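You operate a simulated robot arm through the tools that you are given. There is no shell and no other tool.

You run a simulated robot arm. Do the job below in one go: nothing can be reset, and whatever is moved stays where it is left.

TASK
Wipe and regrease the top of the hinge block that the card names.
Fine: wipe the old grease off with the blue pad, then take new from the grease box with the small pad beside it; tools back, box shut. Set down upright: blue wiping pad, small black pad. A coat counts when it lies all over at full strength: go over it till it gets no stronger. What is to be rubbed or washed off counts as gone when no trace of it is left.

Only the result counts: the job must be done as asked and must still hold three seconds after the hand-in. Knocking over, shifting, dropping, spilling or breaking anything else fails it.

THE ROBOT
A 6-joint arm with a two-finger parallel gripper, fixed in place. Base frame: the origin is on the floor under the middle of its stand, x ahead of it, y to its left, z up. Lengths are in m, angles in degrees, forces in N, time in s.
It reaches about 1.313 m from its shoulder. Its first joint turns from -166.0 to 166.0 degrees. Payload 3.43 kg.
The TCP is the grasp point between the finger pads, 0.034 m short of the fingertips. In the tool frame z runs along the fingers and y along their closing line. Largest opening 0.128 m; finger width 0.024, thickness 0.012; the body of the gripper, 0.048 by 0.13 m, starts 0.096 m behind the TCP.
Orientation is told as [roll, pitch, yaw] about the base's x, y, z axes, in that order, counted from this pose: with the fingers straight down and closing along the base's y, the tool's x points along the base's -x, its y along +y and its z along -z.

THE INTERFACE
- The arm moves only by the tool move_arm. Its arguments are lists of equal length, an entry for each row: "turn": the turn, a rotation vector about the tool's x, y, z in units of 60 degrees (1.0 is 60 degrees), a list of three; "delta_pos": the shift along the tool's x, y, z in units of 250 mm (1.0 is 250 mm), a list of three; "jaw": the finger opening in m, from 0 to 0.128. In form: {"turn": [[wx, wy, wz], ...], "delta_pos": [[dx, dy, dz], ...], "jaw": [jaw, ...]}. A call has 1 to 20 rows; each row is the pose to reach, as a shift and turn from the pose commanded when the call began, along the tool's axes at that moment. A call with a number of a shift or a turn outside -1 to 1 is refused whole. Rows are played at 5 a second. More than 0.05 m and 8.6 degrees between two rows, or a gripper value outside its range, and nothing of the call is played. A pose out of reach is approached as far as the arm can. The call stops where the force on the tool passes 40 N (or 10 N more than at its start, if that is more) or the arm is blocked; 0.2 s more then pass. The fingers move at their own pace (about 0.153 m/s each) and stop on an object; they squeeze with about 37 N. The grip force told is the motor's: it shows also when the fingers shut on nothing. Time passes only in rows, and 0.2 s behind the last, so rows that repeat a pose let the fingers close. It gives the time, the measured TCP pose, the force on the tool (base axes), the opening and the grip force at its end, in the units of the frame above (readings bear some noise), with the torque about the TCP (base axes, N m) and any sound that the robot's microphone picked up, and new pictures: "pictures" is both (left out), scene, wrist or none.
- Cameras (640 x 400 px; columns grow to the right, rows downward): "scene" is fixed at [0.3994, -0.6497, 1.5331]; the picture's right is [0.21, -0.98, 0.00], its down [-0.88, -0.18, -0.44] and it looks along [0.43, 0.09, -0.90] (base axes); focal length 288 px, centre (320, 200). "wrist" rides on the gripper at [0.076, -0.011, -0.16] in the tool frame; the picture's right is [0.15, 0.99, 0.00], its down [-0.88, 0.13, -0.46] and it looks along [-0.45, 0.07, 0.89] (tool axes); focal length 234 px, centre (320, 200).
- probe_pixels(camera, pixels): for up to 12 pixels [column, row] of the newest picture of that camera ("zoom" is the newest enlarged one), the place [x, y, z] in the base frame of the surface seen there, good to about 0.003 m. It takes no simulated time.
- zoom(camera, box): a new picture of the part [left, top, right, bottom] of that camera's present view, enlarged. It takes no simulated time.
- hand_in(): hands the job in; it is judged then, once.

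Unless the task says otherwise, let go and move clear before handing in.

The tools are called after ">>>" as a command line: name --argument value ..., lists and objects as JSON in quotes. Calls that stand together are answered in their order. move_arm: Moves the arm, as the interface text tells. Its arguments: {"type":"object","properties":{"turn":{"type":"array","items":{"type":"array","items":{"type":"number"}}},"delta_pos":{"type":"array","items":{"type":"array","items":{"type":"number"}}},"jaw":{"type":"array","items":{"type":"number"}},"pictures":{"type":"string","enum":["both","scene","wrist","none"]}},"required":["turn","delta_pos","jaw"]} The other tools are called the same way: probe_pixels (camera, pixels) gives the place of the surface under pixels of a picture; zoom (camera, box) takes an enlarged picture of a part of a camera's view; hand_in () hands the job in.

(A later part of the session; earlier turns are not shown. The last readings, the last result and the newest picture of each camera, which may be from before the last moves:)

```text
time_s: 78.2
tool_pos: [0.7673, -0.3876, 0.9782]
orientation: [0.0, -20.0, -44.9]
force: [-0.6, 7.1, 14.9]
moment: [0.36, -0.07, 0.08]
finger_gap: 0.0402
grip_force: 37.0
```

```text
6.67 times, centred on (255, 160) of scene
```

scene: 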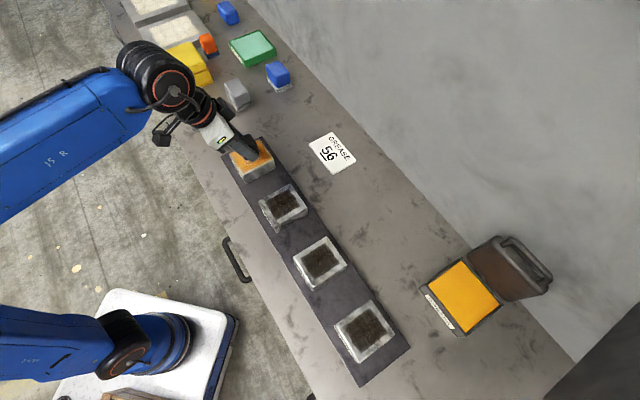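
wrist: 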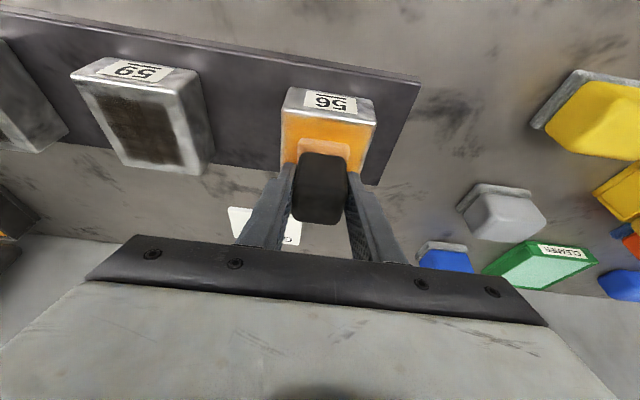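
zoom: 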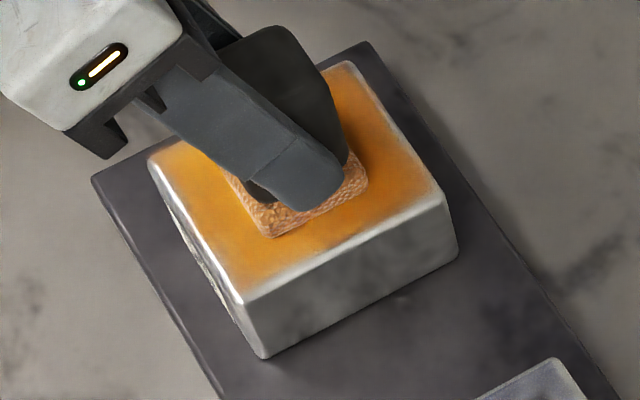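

The top has an orange coat, thinner near the edges. I make a second set of wider strokes to reach all edges with the same load.

>>> move_arm --turn '[[0, 0, 0], [0, 0, 0], [0, 0, 0], [0, 0, 0], [0, 0, 0], [0, 0, 0], [0, 0, 0], [0, 0, 0], [0, 0, 0], [0, 0, 0], [0, 0, 0], [0, 0, 0], [0, 0, 0], [0, 0, 0], [0, 0, 0], [0, 0, 0], [0, 0, 0], [0, 0, 0], [0, 0, 0], [0, 0, 0]]' --delta_pos '[[0, 0.04, 0], [0, 0.08, 0], [-0.0564, 0.08, 0.0205], [-0.1128, 0.08, 0.041], [-0.1128, 0, 0.041], [-0.1128, -0.08, 0.041], [-0.0564, -0.08, 0.0205], [0, -0.08, 0], [0.0564, -0.08, -0.0205], [0.1128, -0.08, -0.041], [0.1128, 0, -0.041], [0.1128, 0.08, -0.041], [0.0564, 0.08, -0.0205], [0, 0.04, 0], [-0.0564, 0.04, 0.0205], [-0.1128, -0.02, 0.041], [-0.0564, -0.04, 0.0205], [0, -0.04, 0], [0.1128, -0.04, -0.041], [0, 0, 0]]' --jaw '[0.015, 0.015, 0.015, 0.015, 0.015, 0.015, 0.015, 0.015, 0.015, 0.015, 0.015, 0.015, 0.015, 0.015, 0.015, 0.015, 0.015, 0.015, 0.015, 0.015]' --pictures "none"

>>> move_arm --turn '[[0, 0, 0], [0, 0, 0], [0, 0, 0], [0, 0, 0], [0, 0, 0]]' --delta_pos '[[-0.0274, 0, -0.0752], [-0.0684, 0, -0.1879], [-0.22, -0.1, -0.133], [-0.37, -0.2, -0.078], [-0.37, -0.2, -0.078]]' --jaw '[0.015, 0.015, 0.015, 0.015, 0.015]'

>>> zoom --camera "scene" --box '[232, 135, 277, 180]'

>>> zoom --camera "wrist" --box '[240, 20, 460, 180]'

```text
time_s: 82.4
tool_pos: [0.7665, -0.3871, 0.9773]
orientation: [0.0, -20.1, -44.9]
force: [-7.9, 1.0, 16.8]
moment: [0.1, 0.23, 0.01]
finger_gap: 0.0403
grip_force: 37.2
```

```text
time_s: 83.6
tool_pos: [0.7902, -0.4811, 1.0261]
orientation: [0.0, -20.0, -44.9]
force: [-0.2, -0.2, -0.4]
moment: [-0.02, 0.0, 0.0]
finger_gap: 0.0405
grip_force: 36.1
```

scene: 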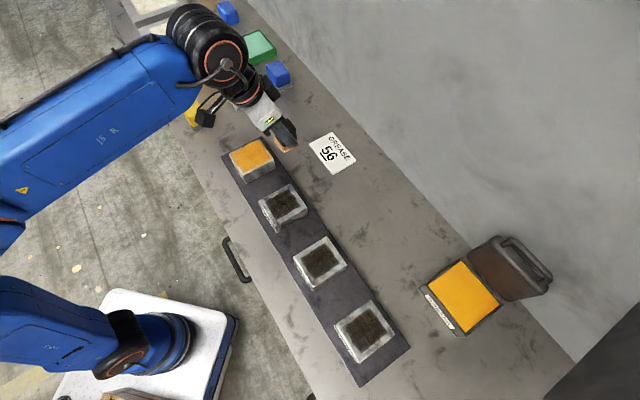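
wrist: 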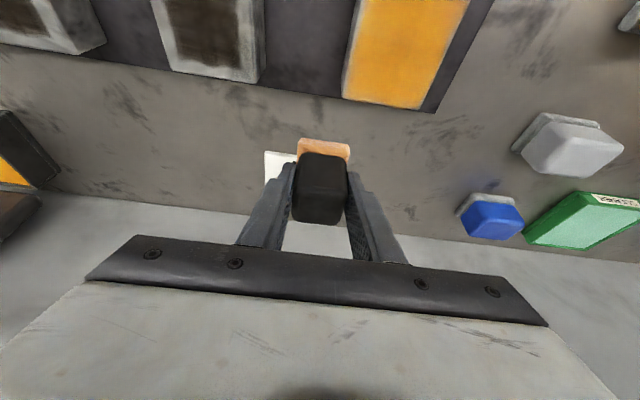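

```text
8.89 times, centred on (254, 158) of scene
```

zoom: 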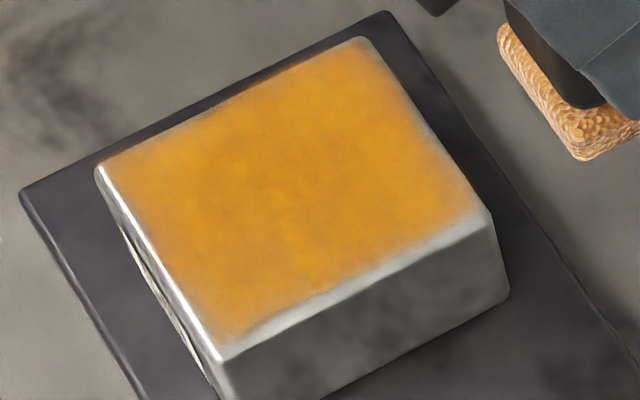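

```text
2.50 times, centred on (350, 100) of wrist
```

zoom: 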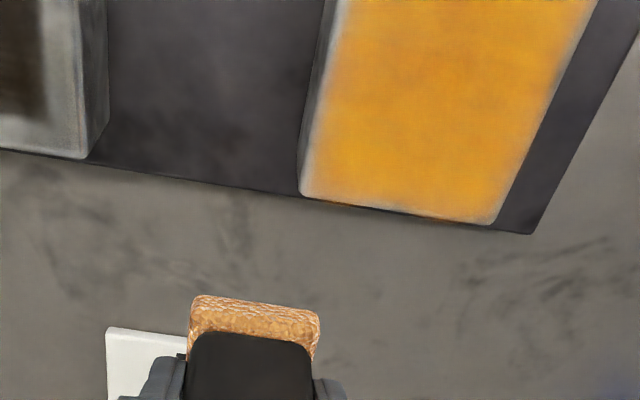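

The coat now covers the whole top, a bit mottled and lighter at the edges; the pad looks faded. I'll fetch fresh grease for a second coat: first carrying the pad back along the same route.

>>> move_arm --turn '[[0, 0, 0], [0, 0, 0], [0, 0, 0], [0, 0, 0], [0, 0, 0]]' --delta_pos '[[-0.03, -0.19, 0.005], [-0.06, -0.38, 0.01], [-0.09, -0.57, 0.015], [-0.1247, -0.76, 0.02], [-0.1247, -0.95, 0.02]]' --jaw '[0.015, 0.015, 0.015, 0.015, 0.015]' --pictures "none"

>>> move_arm --turn '[[0, 0, 0], [0, 0, 0], [0, 0, 0], [0, 0, 0], [0, 0, 0], [0, 0, 0], [0, 0, 0], [0, 0, 0]]' --delta_pos '[[0, -0.19, 0], [0, -0.38, 0], [0, -0.57, 0], [0, -0.76, 0], [-0.0991, -0.84, 0.0786], [-0.1766, -0.904, 0.1579], [-0.2579, -0.964, 0.2854], [-0.2579, -0.964, 0.2854]]' --jaw '[0.015, 0.015, 0.015, 0.015, 0.015, 0.015, 0.015, 0.015]'

>>> zoom --camera "wrist" --box '[220, 80, 440, 240]'

```text
time_s: 84.8
tool_pos: [0.6437, -0.6695, 1.0349]
orientation: [0.0, -19.9, -45.0]
force: [1.3, 0.1, -0.2]
moment: [-0.03, 0.06, -0.01]
finger_gap: 0.0404
grip_force: 37.5
```

```text
time_s: 86.6
tool_pos: [0.5327, -0.9017, 0.9877]
orientation: [0.1, -19.9, -45.1]
force: [-0.6, 0.4, 0.1]
moment: [0.02, 0.0, 0.02]
finger_gap: 0.0404
grip_force: 37.1
```

scene: 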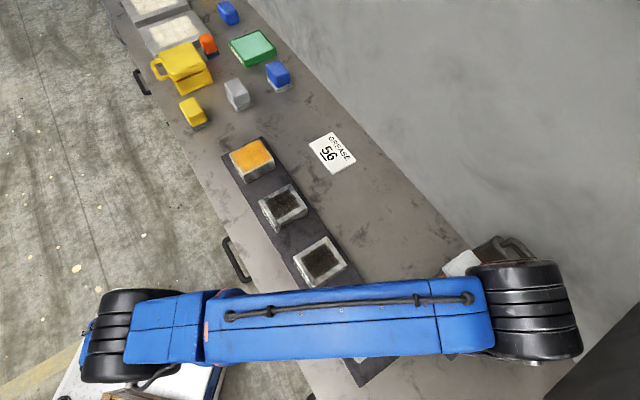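
wrist: 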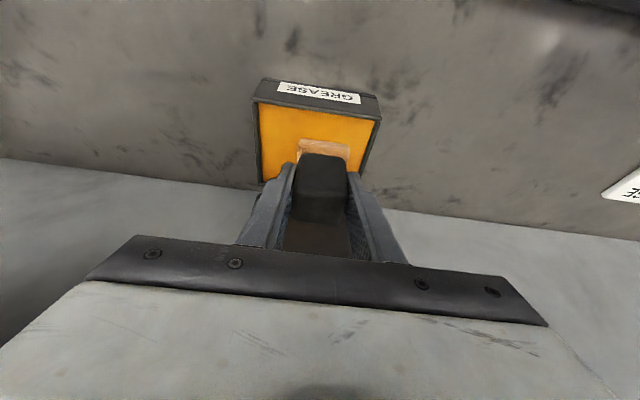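

```text
2.50 times, centred on (330, 160) of wrist
```

zoom: 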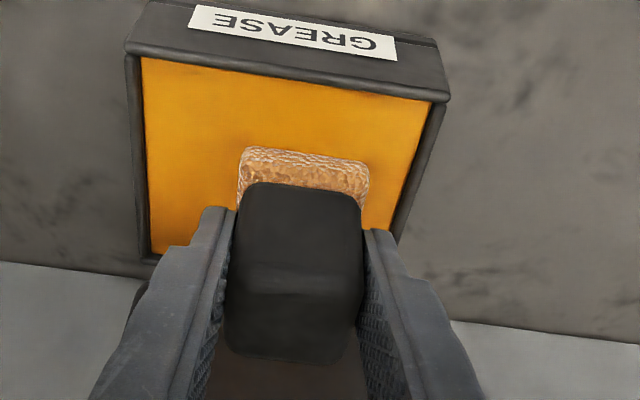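

Back over the grease. I dip again: down 28 mm, short rub, checking force before lifting.

>>> move_arm --turn '[[0, 0, 0], [0, 0, 0], [0, 0, 0], [0, 0, 0]]' --delta_pos '[[0.0164, 0, 0.0451], [0.0328, 0, 0.0902], [0.0376, 0, 0.1034], [0.0376, 0, 0.1034]]' --jaw '[0.015, 0.015, 0.015, 0.015]' --pictures "none"

```text
time_s: 87.6
tool_pos: [0.5348, -0.9004, 0.9596]
orientation: [0.0, -20.1, -45.0]
force: [0.5, 0.0, -1.6]
moment: [-0.01, -0.01, 0.01]
finger_gap: 0.0401
grip_force: 36.7
```

>>> move_arm --turn '[[0, 0, 0], [0, 0, 0]]' --delta_pos '[[0.0014, 0, 0.0038], [0.0022, 0, 0.006]]' --jaw '[0.015, 0.015]' --pictures "none"

```text
time_s: 88.2
tool_pos: [0.5326, -0.9014, 0.9583]
orientation: [0.0, -20.0, -45.0]
force: [1.1, 0.6, 0.3]
moment: [0.06, -0.03, -0.01]
finger_gap: 0.0401
grip_force: 37.2
```

No clear contact yet; I go down another 1 mm at a time.

>>> move_arm --turn '[[0, 0, 0], [0, 0, 0]]' --delta_pos '[[0.0008, 0, 0.0023], [0.0016, 0, 0.0045]]' --jaw '[0.015, 0.015]' --pictures "none"

```text
time_s: 88.8
tool_pos: [0.5326, -0.9013, 0.959]
orientation: [0.0, -20.1, -45.0]
force: [1.2, -1.3, 6.3]
moment: [0.03, -0.11, -0.03]
finger_gap: 0.0402
grip_force: 37.2
```

Contact at 6 N; I rub a few millimetres to load it and lift out.

>>> move_arm --turn '[[0, 0, 0], [0, 0, 0], [0, 0, 0], [0, 0, 0], [0, 0, 0], [0, 0, 0], [0, 0, 0], [0, 0, 0]]' --delta_pos '[[0.0005, 0, 0.0013], [-0.0221, 0, 0.0095], [0.0005, 0.024, 0.0013], [0.0155, 0, -0.0042], [0.0005, -0.024, 0.0013], [0.0005, 0, 0.0013], [-0.0205, 0, -0.0564], [-0.041, 0, -0.1128]]' --jaw '[0.015, 0.015, 0.015, 0.015, 0.015, 0.015, 0.015, 0.015]'

>>> zoom --camera "wrist" --box '[220, 80, 440, 240]'

```text
time_s: 90.6
tool_pos: [0.5345, -0.9006, 0.9876]
orientation: [0.0, -20.1, -45.0]
force: [0.1, 0.5, -0.4]
moment: [-0.02, 0.03, 0.01]
finger_gap: 0.0401
grip_force: 37.3
```

scene: 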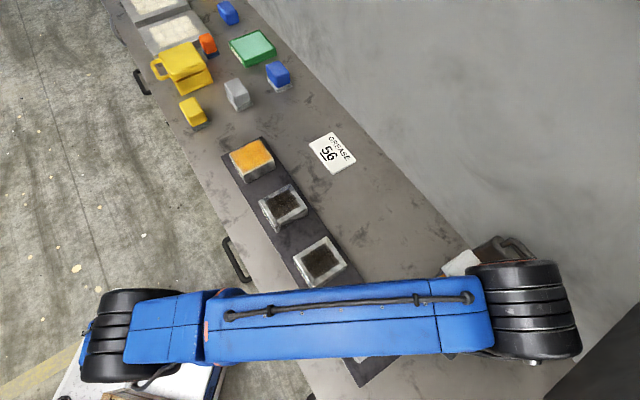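
wrist: 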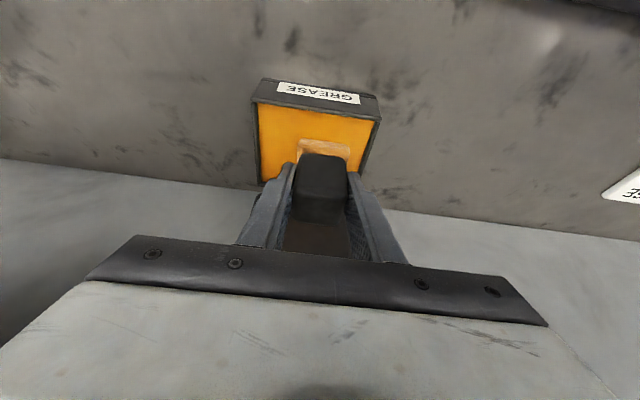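

```text
2.50 times, centred on (330, 160) of wrist
```

zoom: 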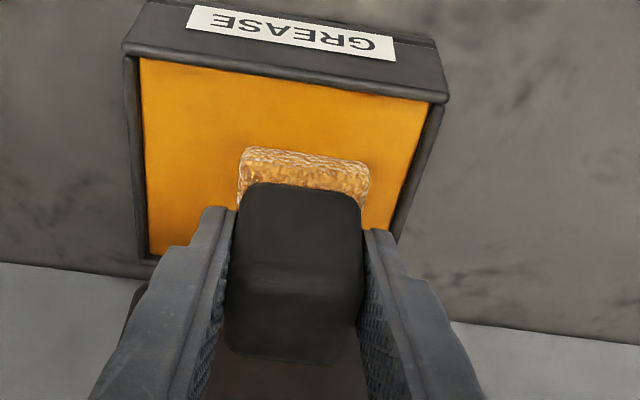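

The pad has taken up grease again. I carry it back along the same path to block 56.

>>> move_arm --turn '[[0, 0, 0], [0, 0, 0], [0, 0, 0], [0, 0, 0], [0, 0, 0], [0, 0, 0]]' --delta_pos '[[0.0854, 0.06, -0.1162], [0.1708, 0.16, -0.2324], [0.2392, 0.32, -0.2786], [0.2617, 0.512, -0.2868], [0.2617, 0.704, -0.2868], [0.2617, 0.896, -0.2868]]' --jaw '[0.015, 0.015, 0.015, 0.015, 0.015, 0.015]' --pictures "none"

>>> move_arm --turn '[[0, 0, 0], [0, 0, 0], [0, 0, 0], [0, 0, 0], [0, 0, 0]]' --delta_pos '[[0, 0.192, 0], [0, 0.384, 0], [0, 0.576, 0], [0, 0.768, 0], [0, 0.96, 0]]' --jaw '[0.015, 0.015, 0.015, 0.015, 0.015]' --pictures "none"

>>> move_arm --turn '[[0, 0, 0], [0, 0, 0], [0, 0, 0], [0, 0, 0]]' --delta_pos '[[0.14, 0.083, -0.051], [0.28, 0.166, -0.102], [0.421, 0.25, -0.1532], [0.421, 0.25, -0.1532]]' --jaw '[0.015, 0.015, 0.015, 0.015]'

```text
time_s: 92.0
tool_pos: [0.6297, -0.6824, 1.0316]
orientation: [0.0, -20.0, -45.1]
force: [-0.2, -0.3, -0.7]
moment: [0.06, 0.01, 0.0]
finger_gap: 0.0401
grip_force: 37.3
```

```text
time_s: 93.2
tool_pos: [0.8007, -0.5128, 1.0331]
orientation: [0.0, -20.0, -45.1]
force: [-0.1, -0.5, -0.7]
moment: [0.02, -0.01, 0.01]
finger_gap: 0.0399
grip_force: 37.4
```

```text
time_s: 94.2
tool_pos: [0.766, -0.3889, 1.0321]
orientation: [0.0, -20.0, -45.0]
force: [0.1, 0.7, 0.1]
moment: [0.0, 0.04, -0.01]
finger_gap: 0.0403
grip_force: 37.2
```

scene: 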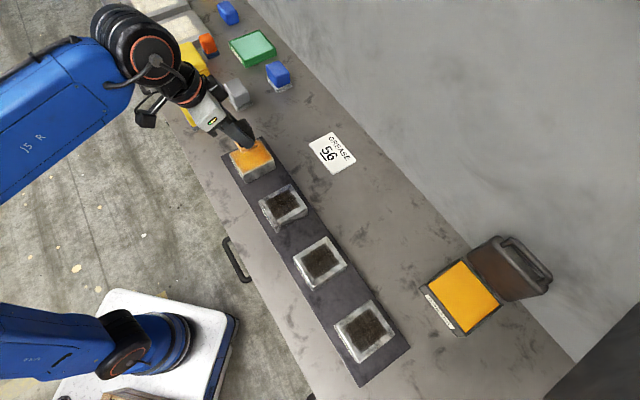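
wrist: 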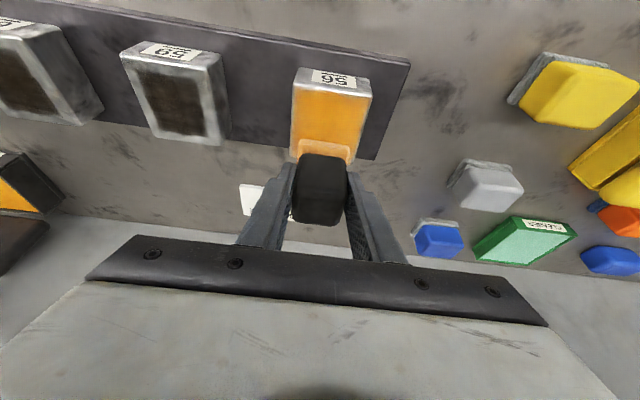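

In place above the block again; I lower to contact in steps.

>>> move_arm --turn '[[0, 0, 0], [0, 0, 0], [0, 0, 0], [0, 0, 0]]' --delta_pos '[[0.0274, 0.004, 0.0752], [0.0547, 0.006, 0.1504], [0.0711, 0.008, 0.1955], [0.0718, 0.008, 0.1973]]' --jaw '[0.015, 0.015, 0.015, 0.015]' --pictures "none"

>>> move_arm --turn '[[0, 0, 0], [0, 0, 0]]' --delta_pos '[[0.0014, 0, 0.0038], [0.0021, 0, 0.0056]]' --jaw '[0.015, 0.015]' --pictures "none"

```text
time_s: 95.2
tool_pos: [0.7679, -0.3863, 0.9796]
orientation: [0.0, -20.0, -45.1]
force: [1.0, 0.6, -0.7]
moment: [0.01, 0.0, 0.01]
finger_gap: 0.0401
grip_force: 36.9
```

```text
time_s: 95.8
tool_pos: [0.767, -0.3876, 0.9787]
orientation: [0.1, -20.0, -45.0]
force: [0.5, -0.2, -0.2]
moment: [0.01, 0.01, 0.01]
finger_gap: 0.04
grip_force: 37.4
```

>>> move_arm --turn '[[0, 0, 0], [0, 0, 0]]' --delta_pos '[[0.0014, 0, 0.0038], [0.0021, 0, 0.0056]]' --jaw '[0.015, 0.015]' --pictures "none"

```text
time_s: 96.4
tool_pos: [0.7673, -0.3869, 0.9786]
orientation: [-0.1, -20.0, -45.0]
force: [1.6, -0.7, 0.3]
moment: [-0.01, -0.05, -0.02]
finger_gap: 0.0402
grip_force: 37.0
```

Just touching; one more millimetre for about 10 N.

>>> move_arm --turn '[[0, 0, 0], [0, 0, 0]]' --delta_pos '[[0.0008, 0, 0.0023], [0.0016, 0, 0.0045]]' --jaw '[0.015, 0.015]' --pictures "none"

```text
time_s: 97.0
tool_pos: [0.7671, -0.3873, 0.9772]
orientation: [-0.1, -20.2, -45.0]
force: [0.9, -3.4, 11.0]
moment: [-0.05, -0.12, 0.0]
finger_gap: 0.0404
grip_force: 36.8
```

Pressing at 11 N. I go round the perimeter first with the fresh load, then continue over the middle lanes.

>>> move_arm --turn '[[0, 0, 0], [0, 0, 0], [0, 0, 0], [0, 0, 0], [0, 0, 0], [0, 0, 0], [0, 0, 0], [0, 0, 0], [0, 0, 0], [0, 0, 0], [0, 0, 0], [0, 0, 0], [0, 0, 0], [0, 0, 0], [0, 0, 0], [0, 0, 0], [0, 0, 0], [0, 0, 0], [0, 0, 0], [0, 0, 0]]' --delta_pos '[[0, 0.044, 0], [0, 0.088, 0], [-0.0545, 0.088, 0.0198], [-0.109, 0.088, 0.0397], [-0.109, 0.03, 0.0397], [-0.109, -0.03, 0.0397], [-0.109, -0.088, 0.0397], [-0.0545, -0.088, 0.0198], [0, -0.088, 0], [0.0545, -0.088, -0.0198], [0.109, -0.088, -0.0397], [0.109, -0.03, -0.0397], [0.109, 0.03, -0.0397], [0.109, 0.088, -0.0397], [0.0545, 0.088, -0.0198], [0, 0.044, 0], [-0.0545, 0.044, 0.0198], [-0.109, 0, 0.0397], [-0.0545, -0.04, 0.0198], [0, -0.04, 0]]' --jaw '[0.015, 0.015, 0.015, 0.015, 0.015, 0.015, 0.015, 0.015, 0.015, 0.015, 0.015, 0.015, 0.015, 0.015, 0.015, 0.015, 0.015, 0.015, 0.015, 0.015]' --pictures "none"

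>>> move_arm --turn '[[0, 0, 0], [0, 0, 0], [0, 0, 0], [0, 0, 0], [0, 0, 0], [0, 0, 0], [0, 0, 0], [0, 0, 0], [0, 0, 0], [0, 0, 0], [0, 0, 0], [0, 0, 0], [0, 0, 0], [0, 0, 0], [0, 0, 0], [0, 0, 0]]' --delta_pos '[[0.0545, 0, -0.0198], [0.1, 0, -0.0364], [0.1, 0.04, -0.0364], [0.0545, 0.04, -0.0198], [0, 0.04, 0], [-0.0545, 0.04, 0.0198], [-0.1, 0.04, 0.0364], [-0.1, 0.08, 0.0364], [-0.0545, 0.08, 0.0198], [0, 0.08, 0], [0.0545, 0.08, -0.0198], [0.1, 0.08, -0.0364], [0.0545, 0.04, -0.0198], [0, 0.04, 0], [-0.0545, 0.0, 0.0198], [0, 0.04, 0]]' --jaw '[0.015, 0.015, 0.015, 0.015, 0.015, 0.015, 0.015, 0.015, 0.015, 0.015, 0.015, 0.015, 0.015, 0.015, 0.015, 0.015]' --pictures "none"

>>> move_arm --turn '[[0, 0, 0], [0, 0, 0], [0, 0, 0], [0, 0, 0], [0, 0, 0]]' --delta_pos '[[-0.0274, 0, -0.0752], [-0.0684, 0, -0.1879], [-0.22, -0.1, -0.133], [-0.37, -0.2, -0.078], [-0.37, -0.2, -0.078]]' --jaw '[0.015, 0.015, 0.015, 0.015, 0.015]'

>>> zoom --camera "scene" --box '[232, 135, 277, 180]'

>>> zoom --camera "wrist" --box '[240, 20, 460, 180]'

```text
time_s: 101.2
tool_pos: [0.7589, -0.3937, 0.9772]
orientation: [0.0, -20.1, -45.0]
force: [2.4, -1.7, 14.9]
moment: [0.0, -0.11, -0.03]
finger_gap: 0.0403
grip_force: 37.0
```

```text
time_s: 104.6
tool_pos: [0.7654, -0.3891, 0.978]
orientation: [0.0, -20.1, -45.0]
force: [-0.7, -8.3, 21.0]
moment: [-0.26, -0.11, -0.06]
finger_gap: 0.0401
grip_force: 36.9
```

```text
time_s: 105.8
tool_pos: [0.7879, -0.4796, 1.0264]
orientation: [0.1, -20.0, -44.9]
force: [-0.3, -0.4, 0.0]
moment: [0.04, 0.03, 0.01]
finger_gap: 0.0404
grip_force: 37.2
```

scene: 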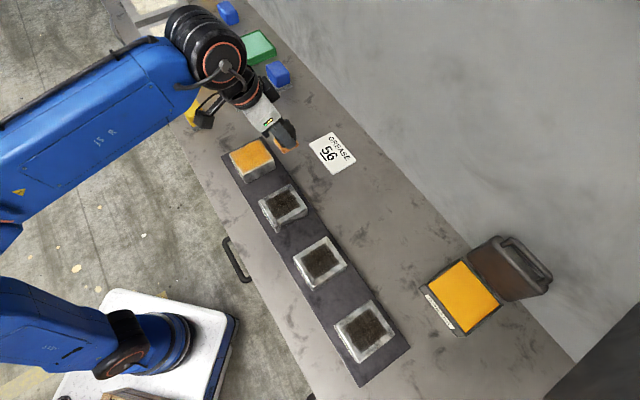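
wrist: 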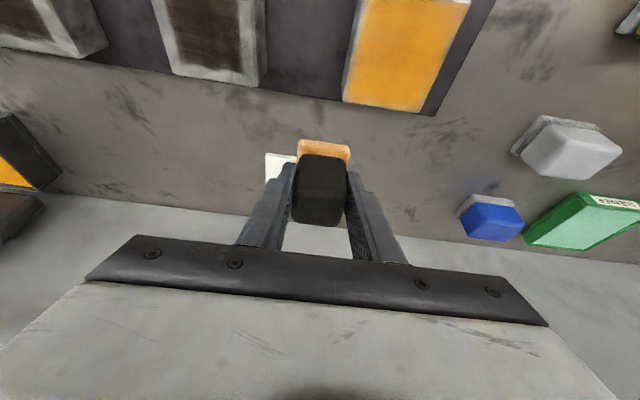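

```text
8.89 times, centred on (254, 158) of scene
```

zoom: 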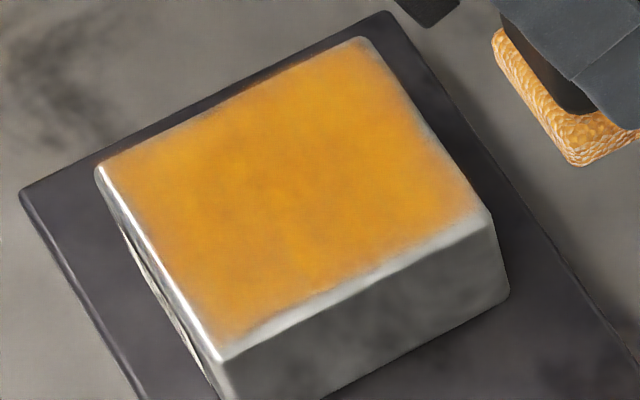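

```text
2.50 times, centred on (350, 100) of wrist
```

zoom: 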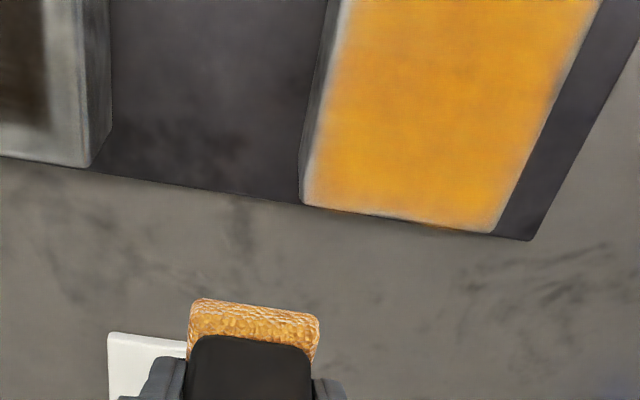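

The coat is even and the pad keeps more grease than before, which suggests saturation, but edges fade slightly. I do another perimeter and lane pass with this load and compare.

>>> move_arm --turn '[[0, 0, 0], [0, 0, 0], [0, 0, 0], [0, 0, 0], [0, 0, 0], [0, 0, 0], [0, 0, 0], [0, 0, 0], [0, 0, 0], [0, 0, 0], [0, 0, 0], [0, 0, 0], [0, 0, 0], [0, 0, 0], [0, 0, 0], [0, 0, 0], [0, 0, 0], [0, 0, 0], [0, 0, 0], [0, 0, 0]]' --delta_pos '[[0.15, 0.1, -0.055], [0.3016, 0.2, -0.1099], [0.3426, 0.2, 0.0028], [0.3693, 0.2, 0.076], [0.3693, 0.296, 0.076], [0.3129, 0.296, 0.0965], [0.2565, 0.296, 0.117], [0.2565, 0.232, 0.117], [0.2565, 0.168, 0.117], [0.2565, 0.1, 0.117], [0.3129, 0.1, 0.0965], [0.3693, 0.1, 0.076], [0.4257, 0.1, 0.0555], [0.4821, 0.1, 0.035], [0.4821, 0.168, 0.035], [0.4821, 0.232, 0.035], [0.4821, 0.296, 0.035], [0.4257, 0.296, 0.0555], [0.3693, 0.248, 0.076], [0.3129, 0.2, 0.0965]]' --jaw '[0.015, 0.015, 0.015, 0.015, 0.015, 0.015, 0.015, 0.015, 0.015, 0.015, 0.015, 0.015, 0.015, 0.015, 0.015, 0.015, 0.015, 0.015, 0.015, 0.015]' --pictures "none"

```text
time_s: 110.0
tool_pos: [0.7779, -0.3977, 0.9779]
orientation: [0.1, -20.0, -44.9]
force: [-0.2, -0.3, -0.7]
moment: [0.01, 0.0, 0.04]
finger_gap: 0.0403
grip_force: 37.4
```

No contact force at the end, so that pass hovered slightly; I lower in small steps to regain about 12 N and repeat.

>>> move_arm --turn '[[0, 0, 0], [0, 0, 0]]' --delta_pos '[[0.0008, 0, 0.0023], [0.0014, 0, 0.0038]]' --jaw '[0.015, 0.015]' --pictures "none"

>>> move_arm --turn '[[0, 0, 0], [0, 0, 0]]' --delta_pos '[[0.0007, 0, 0.0019], [0.0014, 0, 0.0038]]' --jaw '[0.015, 0.015]' --pictures "none"

```text
time_s: 110.6
tool_pos: [0.778, -0.3974, 0.9769]
orientation: [0.0, -20.1, -45.0]
force: [1.1, -2.4, 8.9]
moment: [0.02, -0.05, 0.0]
finger_gap: 0.0402
grip_force: 37.6
```

```text
time_s: 111.2
tool_pos: [0.7779, -0.3972, 0.9779]
orientation: [0.1, -20.1, -45.0]
force: [3.9, -5.2, 25.6]
moment: [-0.11, -0.17, 0.0]
finger_gap: 0.04
grip_force: 37.4
```

Now 25 N; I ease off 0.7 mm and run the perimeter and lanes again under real contact.

>>> move_arm --turn '[[0, 0, 0], [0, 0, 0], [0, 0, 0], [0, 0, 0], [0, 0, 0], [0, 0, 0], [0, 0, 0], [0, 0, 0], [0, 0, 0], [0, 0, 0], [0, 0, 0], [0, 0, 0], [0, 0, 0], [0, 0, 0], [0, 0, 0], [0, 0, 0], [0, 0, 0], [0, 0, 0], [0, 0, 0], [0, 0, 0]]' --delta_pos '[[-0.0574, 0, 0.0179], [-0.0574, 0.048, 0.0179], [-0.0574, 0.096, 0.0179], [-0.001, 0.096, -0.0026], [0.0554, 0.096, -0.0231], [0.1118, 0.096, -0.0436], [0.1682, 0.096, -0.0642], [0.1682, 0.032, -0.0642], [0.1682, -0.032, -0.0642], [0.1682, -0.096, -0.0642], [0.1118, -0.096, -0.0436], [0.0554, -0.096, -0.0231], [-0.001, -0.096, -0.0026], [-0.0574, -0.096, 0.0179], [-0.0574, -0.048, 0.0179], [-0.001, -0.04, -0.0026], [0.0554, -0.04, -0.0231], [0.1306, 0, -0.0505], [0.0554, 0.04, -0.0231], [-0.001, 0.04, -0.0026]]' --jaw '[0.015, 0.015, 0.015, 0.015, 0.015, 0.015, 0.015, 0.015, 0.015, 0.015, 0.015, 0.015, 0.015, 0.015, 0.015, 0.015, 0.015, 0.015, 0.015, 0.015]' --pictures "none"

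>>> move_arm --turn '[[0, 0, 0], [0, 0, 0], [0, 0, 0], [0, 0, 0], [0, 0, 0]]' --delta_pos '[[-0.0274, 0, -0.0752], [-0.0684, 0, -0.1879], [-0.22, -0.1, -0.133], [-0.33, -0.22, -0.093], [-0.33, -0.22, -0.093]]' --jaw '[0.015, 0.015, 0.015, 0.015, 0.015]'

>>> zoom --camera "scene" --box '[232, 135, 277, 180]'

>>> zoom --camera "wrist" --box '[240, 20, 460, 180]'

```text
time_s: 115.4
tool_pos: [0.7833, -0.3909, 0.976]
orientation: [0.0, -20.0, -45.0]
force: [-5.5, 6.1, 17.0]
moment: [0.34, 0.16, 0.04]
finger_gap: 0.04
grip_force: 36.9
```

```text
time_s: 116.6
tool_pos: [0.7956, -0.4791, 1.0267]
orientation: [0.0, -20.0, -45.0]
force: [0.0, -0.6, -1.1]
moment: [0.0, 0.02, 0.01]
finger_gap: 0.04
grip_force: 37.4
```

scene: 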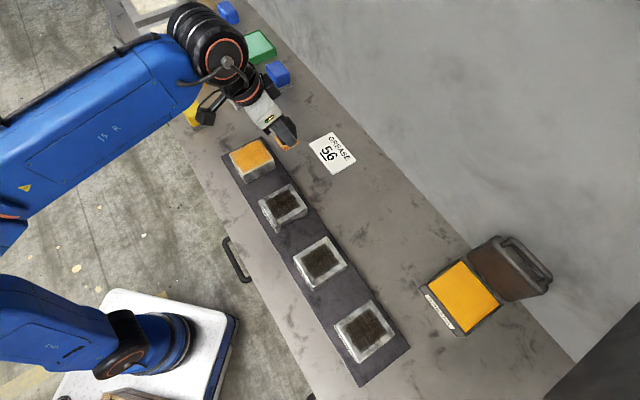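
wrist: 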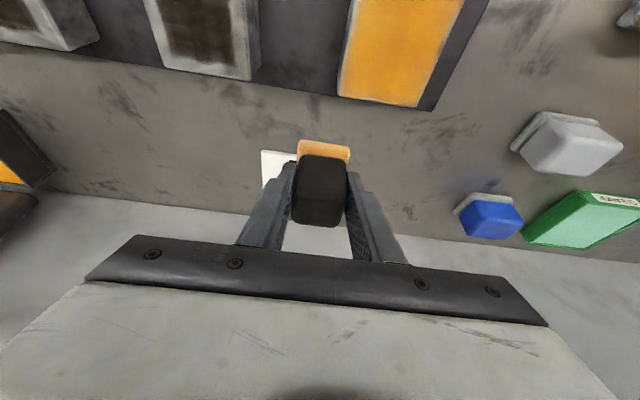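

```text
8.89 times, centred on (254, 158) of scene
```

zoom: 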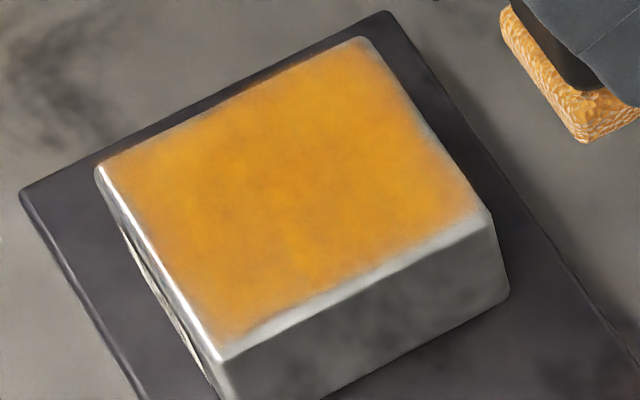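

```text
2.50 times, centred on (350, 100) of wrist
```

zoom: 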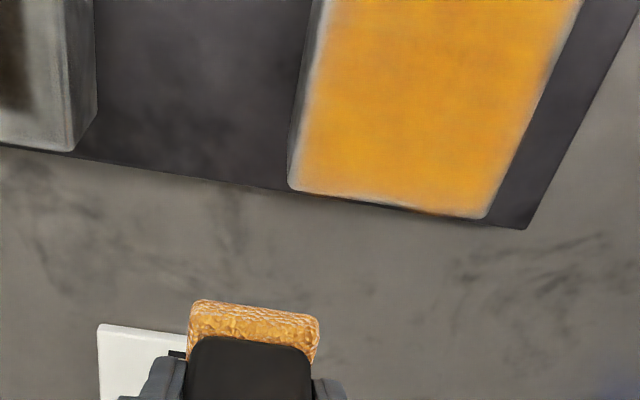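

The coat looks the same as before this pass, and the pad still holds grease. I zoom closely on the block's corners to check for weaker spots.

>>> zoom --camera "scene" --box '[238, 136, 262, 152]'

>>> zoom --camera "scene" --box '[255, 148, 279, 164]'

>>> zoom --camera "scene" --box '[236, 156, 260, 172]'

>>> zoom --camera "scene" --box '[226, 145, 250, 161]'

>>> zoom --camera "wrist" --box '[330, 0, 480, 115]'

```text
16.00 times, centred on (250, 144) of scene
```

zoom: 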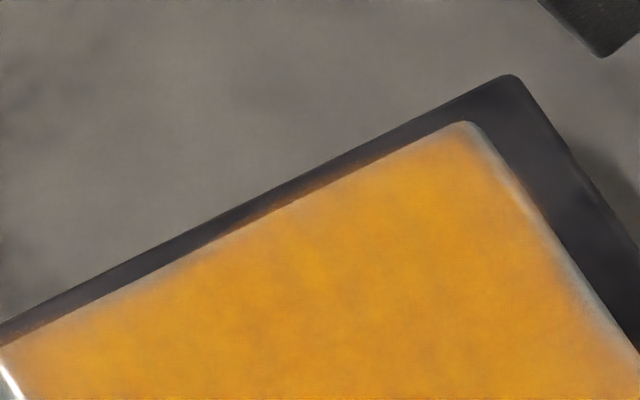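

```text
16.00 times, centred on (267, 156) of scene
```

zoom: 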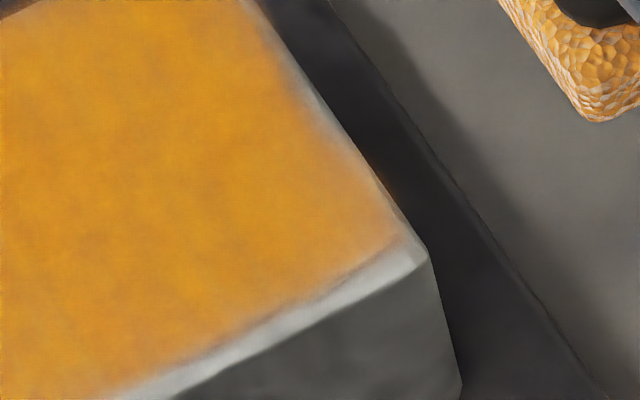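

```text
16.00 times, centred on (248, 164) of scene
```

zoom: 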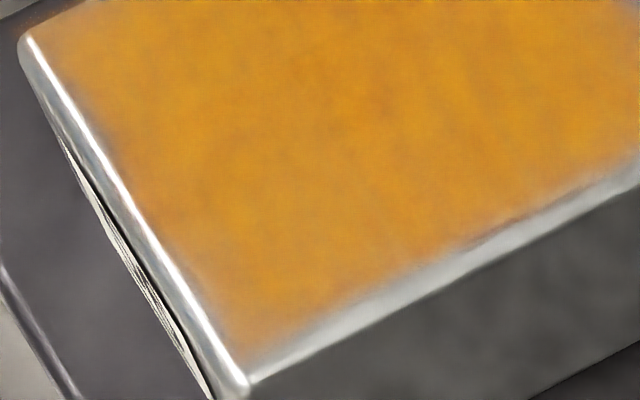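

```text
16.00 times, centred on (238, 153) of scene
```

zoom: 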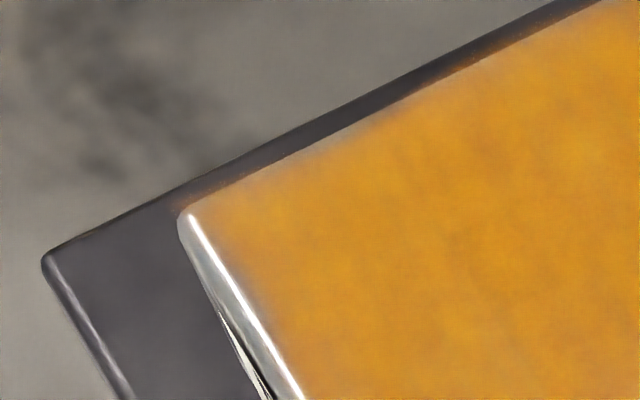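

```text
3.48 times, centred on (405, 58) of wrist
```

zoom: 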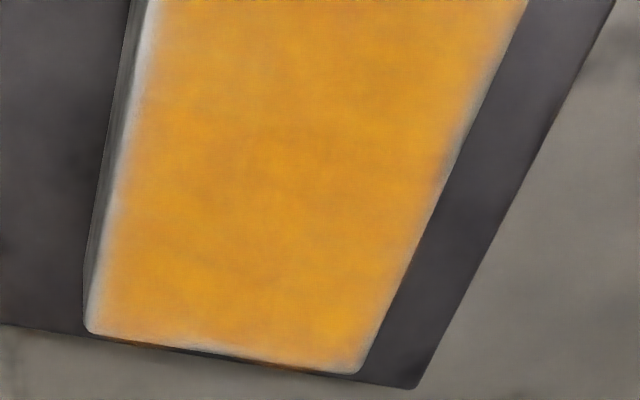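

The coat appears uniform right to the rounded edges, with only a soft border. As the pad still carries grease, I run one more slow perimeter pass under contact to be sure it gets no stronger.

>>> move_arm --turn '[[0, 0, 0], [0, 0, 0], [0, 0, 0], [0, 0, 0], [0, 0, 0], [0, 0, 0], [0, 0, 0], [0, 0, 0], [0, 0, 0], [0, 0, 0], [0, 0, 0], [0, 0, 0], [0, 0, 0], [0, 0, 0], [0, 0, 0], [0, 0, 0], [0, 0, 0], [0, 0, 0], [0, 0, 0], [0, 0, 0]]' --delta_pos '[[0.11, 0.12, -0.04], [0.2616, 0.22, -0.0949], [0.3026, 0.22, 0.0178], [0.33, 0.22, 0.093], [0.2736, 0.276, 0.1135], [0.2736, 0.228, 0.1135], [0.2736, 0.18, 0.1135], [0.2736, 0.132, 0.1135], [0.2736, 0.084, 0.1135], [0.33, 0.084, 0.093], [0.3864, 0.084, 0.0725], [0.4428, 0.084, 0.052], [0.4991, 0.084, 0.0314], [0.4991, 0.132, 0.0314], [0.4991, 0.18, 0.0314], [0.4991, 0.228, 0.0314], [0.4991, 0.276, 0.0314], [0.4428, 0.276, 0.052], [0.3864, 0.276, 0.0725], [0.33, 0.276, 0.093]]' --jaw '[0.015, 0.015, 0.015, 0.015, 0.015, 0.015, 0.015, 0.015, 0.015, 0.015, 0.015, 0.015, 0.015, 0.015, 0.015, 0.015, 0.015, 0.015, 0.015, 0.015]' --pictures "none"

```text
time_s: 120.8
tool_pos: [0.7931, -0.3795, 0.977]
orientation: [-0.1, -20.0, -45.0]
force: [-4.3, 4.9, 14.3]
moment: [0.31, 0.12, 0.04]
finger_gap: 0.0402
grip_force: 36.8
```

Contact held at 14 N round the edge. I finish with three middle lanes and then lift off and move aside to inspect.

>>> move_arm --turn '[[0, 0, 0], [0, 0, 0], [0, 0, 0], [0, 0, 0], [0, 0, 0], [0, 0, 0], [0, 0, 0], [0, 0, 0], [0, 0, 0], [0, 0, 0], [0, 0, 0], [0, 0, 0], [0, 0, 0], [0, 0, 0], [0, 0, 0], [0, 0, 0], [0, 0, 0], [0, 0, 0], [0, 0, 0], [0, 0, 0]]' --delta_pos '[[-0.0564, -0.048, 0.0205], [0, -0.048, 0], [0.0564, -0.048, -0.0205], [0.1128, -0.048, -0.041], [0.1692, -0.048, -0.0616], [0.1692, -0.096, -0.0616], [0.1128, -0.096, -0.041], [0.0564, -0.096, -0.0205], [0, -0.096, 0], [-0.0564, -0.096, 0.0205], [-0.0564, -0.144, 0.0205], [0, -0.144, 0], [0.0564, -0.144, -0.0205], [0.1128, -0.144, -0.041], [0.1692, -0.144, -0.0616], [0.1128, -0.096, -0.041], [0.0564, -0.096, -0.0205], [0.029, -0.096, -0.0957], [-0.012, -0.096, -0.2084], [-0.1636, -0.196, -0.1535]]' --jaw '[0.015, 0.015, 0.015, 0.015, 0.015, 0.015, 0.015, 0.015, 0.015, 0.015, 0.015, 0.015, 0.015, 0.015, 0.015, 0.015, 0.015, 0.015, 0.015, 0.015]' --pictures "none"

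>>> move_arm --turn '[[0, 0, 0], [0, 0, 0], [0, 0, 0]]' --delta_pos '[[-0.15, -0.1, 0.055], [-0.15, -0.22, 0.055], [-0.15, -0.22, 0.055]]' --jaw '[0.015, 0.015, 0.015]'

>>> zoom --camera "scene" --box '[232, 135, 277, 180]'

>>> zoom --camera "scene" --box '[255, 148, 279, 164]'

>>> zoom --camera "scene" --box '[238, 136, 262, 152]'

```text
time_s: 125.0
tool_pos: [0.778, -0.4326, 1.0269]
orientation: [0.0, -20.0, -45.0]
force: [-0.4, -0.8, -0.3]
moment: [-0.01, -0.02, 0.0]
finger_gap: 0.04
grip_force: 36.8
```

```text
time_s: 125.8
tool_pos: [0.7671, -0.5011, 1.0263]
orientation: [0.0, -20.0, -45.0]
force: [-0.8, 0.9, -0.4]
moment: [0.02, -0.01, -0.01]
finger_gap: 0.0402
grip_force: 37.1
```

scene: 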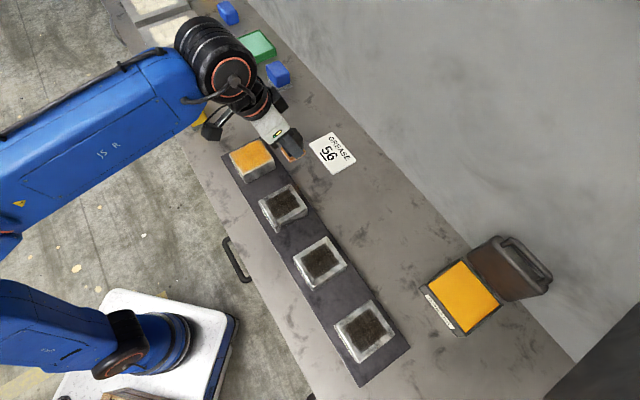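
wrist: 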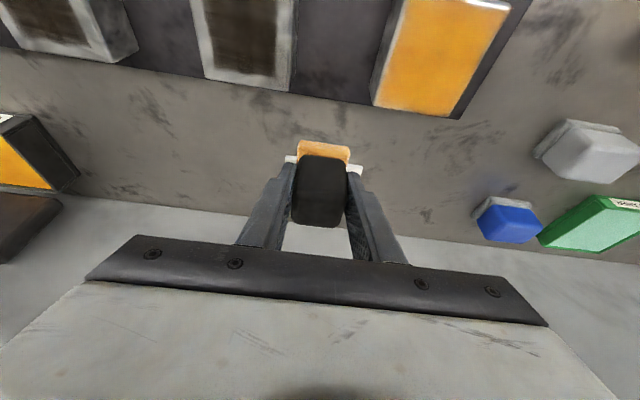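

```text
8.89 times, centred on (254, 158) of scene
```

zoom: 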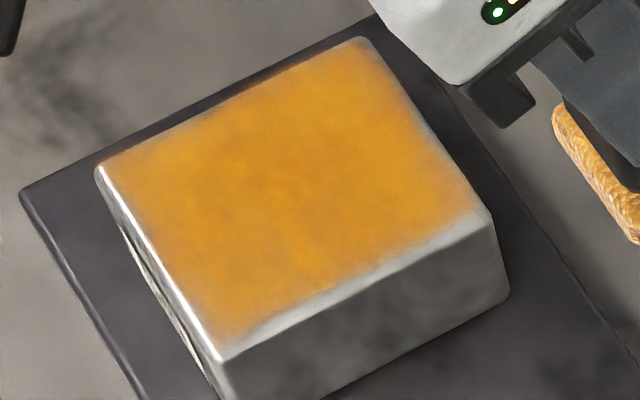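

```text
16.00 times, centred on (267, 156) of scene
```

zoom: 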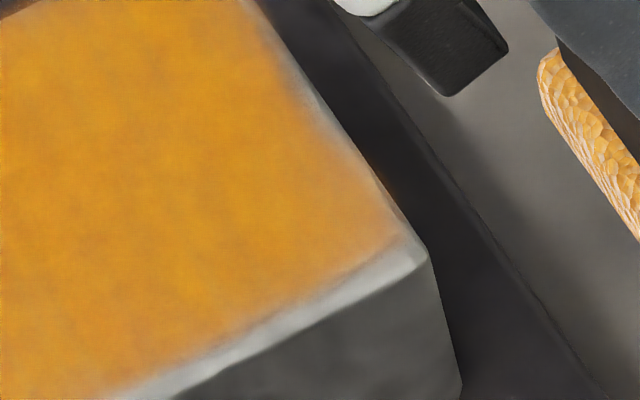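

```text
16.00 times, centred on (250, 144) of scene
```

zoom: 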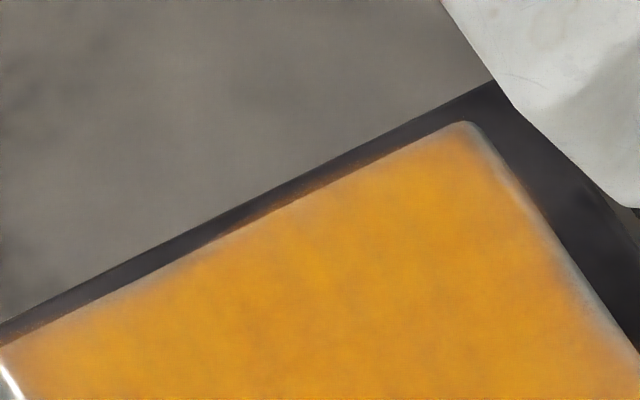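

The coat is identical before and after this pass, so it is at full strength. Now I carry the small pad back to hover over its own spot.

>>> move_arm --turn '[[0, 0, 0], [0, 0, 0], [0, 0, 0], [0, 0, 0], [0, 0, 0]]' --delta_pos '[[-0.0376, -0.16, 0.0137], [-0.0752, -0.32, 0.0274], [-0.1128, -0.48, 0.041], [-0.1504, -0.64, 0.0547], [-0.188, -0.8, 0.0684]]' --jaw '[0.015, 0.015, 0.015, 0.015, 0.015]' --pictures "none"

>>> move_arm --turn '[[0, 0, 0], [0, 0, 0], [0, 0, 0], [0, 0, 0], [0, 0, 0]]' --delta_pos '[[-0.0753, -0.0974, 0.071], [-0.1505, -0.1948, 0.142], [-0.2258, -0.2922, 0.2131], [-0.301, -0.3896, 0.2841], [-0.301, -0.3896, 0.2841]]' --jaw '[0.015, 0.015, 0.015, 0.015, 0.015]'

```text
time_s: 127.0
tool_pos: [0.6611, -0.6767, 1.0262]
orientation: [-0.1, -20.1, -44.8]
force: [-1.1, 0.9, -1.0]
moment: [-0.03, -0.01, 0.02]
finger_gap: 0.0402
grip_force: 37.0
```

```text
time_s: 128.2
tool_pos: [0.6602, -0.8149, 0.9844]
orientation: [0.0, -20.0, -45.0]
force: [-0.3, 0.3, -0.6]
moment: [0.02, -0.01, 0.03]
finger_gap: 0.0402
grip_force: 37.0
```

scene: 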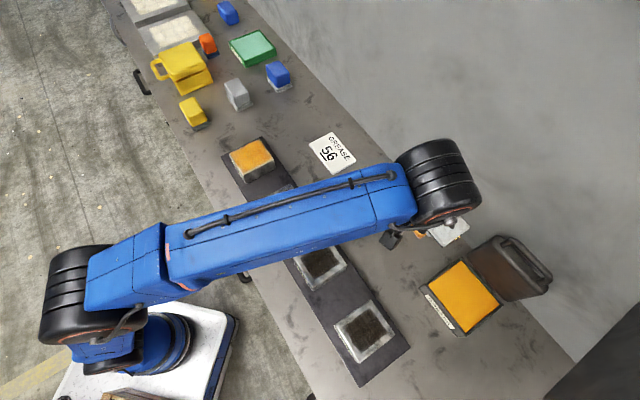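
wrist: 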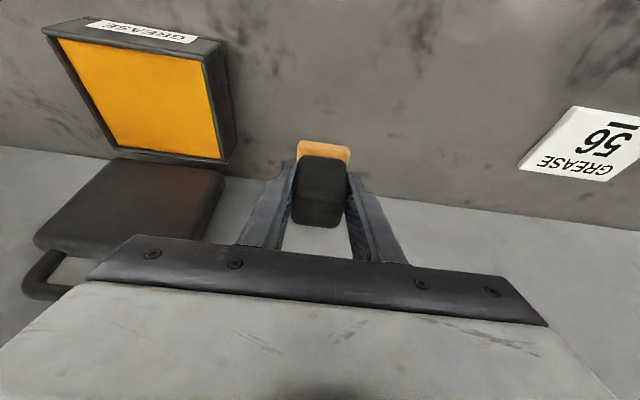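

Directly over its original spot. I lower the pad to just above the table.

>>> move_arm --turn '[[0, 0, 0], [0, 0, 0], [0, 0, 0], [0, 0, 0]]' --delta_pos '[[0.0342, 0, 0.094], [0.0684, 0, 0.1879], [0.0944, 0, 0.2594], [0.0958, 0, 0.2631]]' --jaw '[0.015, 0.015, 0.015, 0.015]' --pictures "none"

>>> move_arm --turn '[[0, 0, 0], [0, 0, 0]]' --delta_pos '[[0.0011, 0, 0.003], [0.0021, 0, 0.0056]]' --jaw '[0.015, 0.015]' --pictures "none"

```text
time_s: 129.2
tool_pos: [0.6594, -0.8127, 0.9146]
orientation: [0.0, -20.0, -45.0]
force: [0.0, 0.4, -0.7]
moment: [0.01, -0.03, -0.03]
finger_gap: 0.0402
grip_force: 37.2
```

```text
time_s: 129.8
tool_pos: [0.6598, -0.8128, 0.9127]
orientation: [0.0, -20.0, -45.0]
force: [0.0, 0.3, 0.5]
moment: [0.01, -0.01, 0.0]
finger_gap: 0.0402
grip_force: 36.8
```

>>> move_arm --turn '[[0, 0, 0], [0, 0, 0]]' --delta_pos '[[0.0007, 0, 0.0019], [0.0014, 0, 0.0038]]' --jaw '[0.015, 0.015]' --pictures "none"

```text
time_s: 130.4
tool_pos: [0.6608, -0.8133, 0.9128]
orientation: [0.0, -20.0, -45.0]
force: [0.0, -0.4, -0.5]
moment: [-0.01, 0.02, -0.02]
finger_gap: 0.0402
grip_force: 37.2
```

>>> move_arm --turn '[[0, 0, 0], [0, 0, 0]]' --delta_pos '[[0.0005, 0, 0.0015], [0.0011, 0, 0.003]]' --jaw '[0.015, 0.015]' --pictures "none"

```text
time_s: 131.0
tool_pos: [0.6582, -0.8136, 0.9113]
orientation: [-0.1, -20.1, -45.0]
force: [-0.5, -0.6, -0.6]
moment: [-0.04, 0.0, -0.03]
finger_gap: 0.0401
grip_force: 36.5
```

>>> move_arm --turn '[[0, 0, 0], [0, 0, 0]]' --delta_pos '[[0.0005, 0, 0.0015], [0.0011, 0, 0.003]]' --jaw '[0.015, 0.015]' --pictures "wrist"

```text
time_s: 131.6
tool_pos: [0.6599, -0.8123, 0.9112]
orientation: [0.0, -20.0, -45.0]
force: [0.0, -0.7, 4.7]
moment: [0.03, -0.04, -0.03]
finger_gap: 0.0404
grip_force: 36.8
```

wrist: 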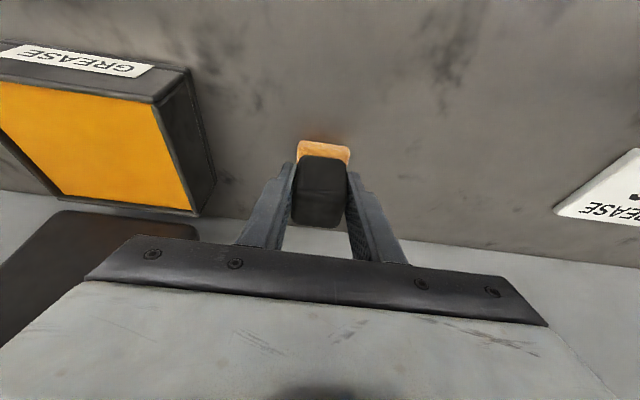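

Contact at 4.7 N: the pad stands on the table at its old place. I open the jaws and rise straight up.

>>> move_arm --turn '[[0, 0, 0], [0, 0, 0], [0, 0, 0]]' --delta_pos '[[0, 0, 0], [0, 0, 0], [0, 0, 0]]' --jaw '[0.05, 0.065, 0.065]' --pictures "none"

>>> move_arm --turn '[[0, 0, 0], [0, 0, 0], [0, 0, 0]]' --delta_pos '[[-0.041, 0, -0.1128], [-0.082, 0, -0.2255], [-0.082, 0, -0.2255]]' --jaw '[0.065, 0.065, 0.065]'

>>> zoom --camera "wrist" --box '[260, 80, 380, 200]'

```text
time_s: 132.4
tool_pos: [0.6602, -0.8124, 0.9116]
orientation: [-0.1, -19.9, -45.0]
force: [-0.4, -0.1, 0.8]
moment: [0.02, 0.03, -0.02]
finger_gap: 0.0648
grip_force: 0.0
```

```text
time_s: 133.2
tool_pos: [0.6594, -0.8136, 0.9716]
orientation: [0.1, -20.0, -45.1]
force: [-0.6, 0.3, -0.2]
moment: [0.01, 0.02, 0.02]
finger_gap: 0.0652
grip_force: 0.0
```

scene: 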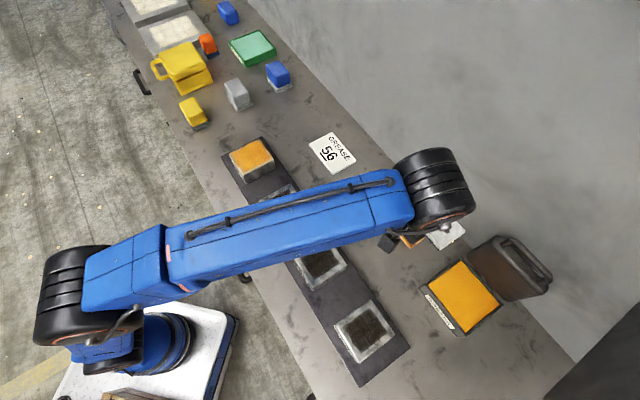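
wrist: 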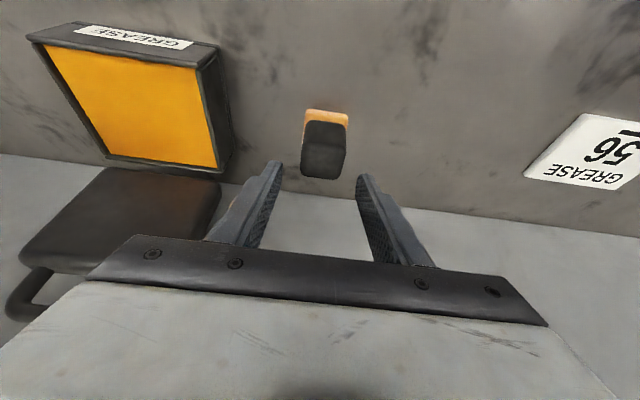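

```text
3.33 times, centred on (320, 140) of wrist
```

zoom: 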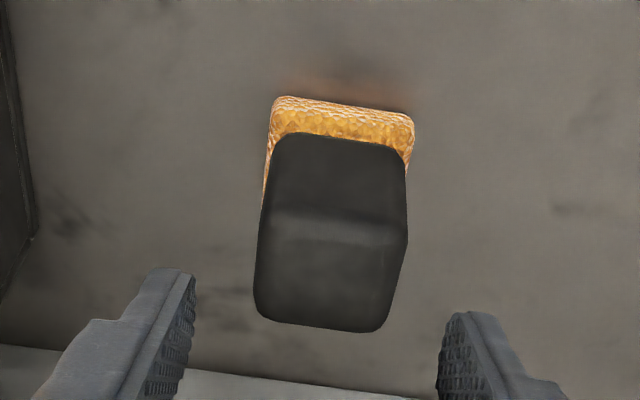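

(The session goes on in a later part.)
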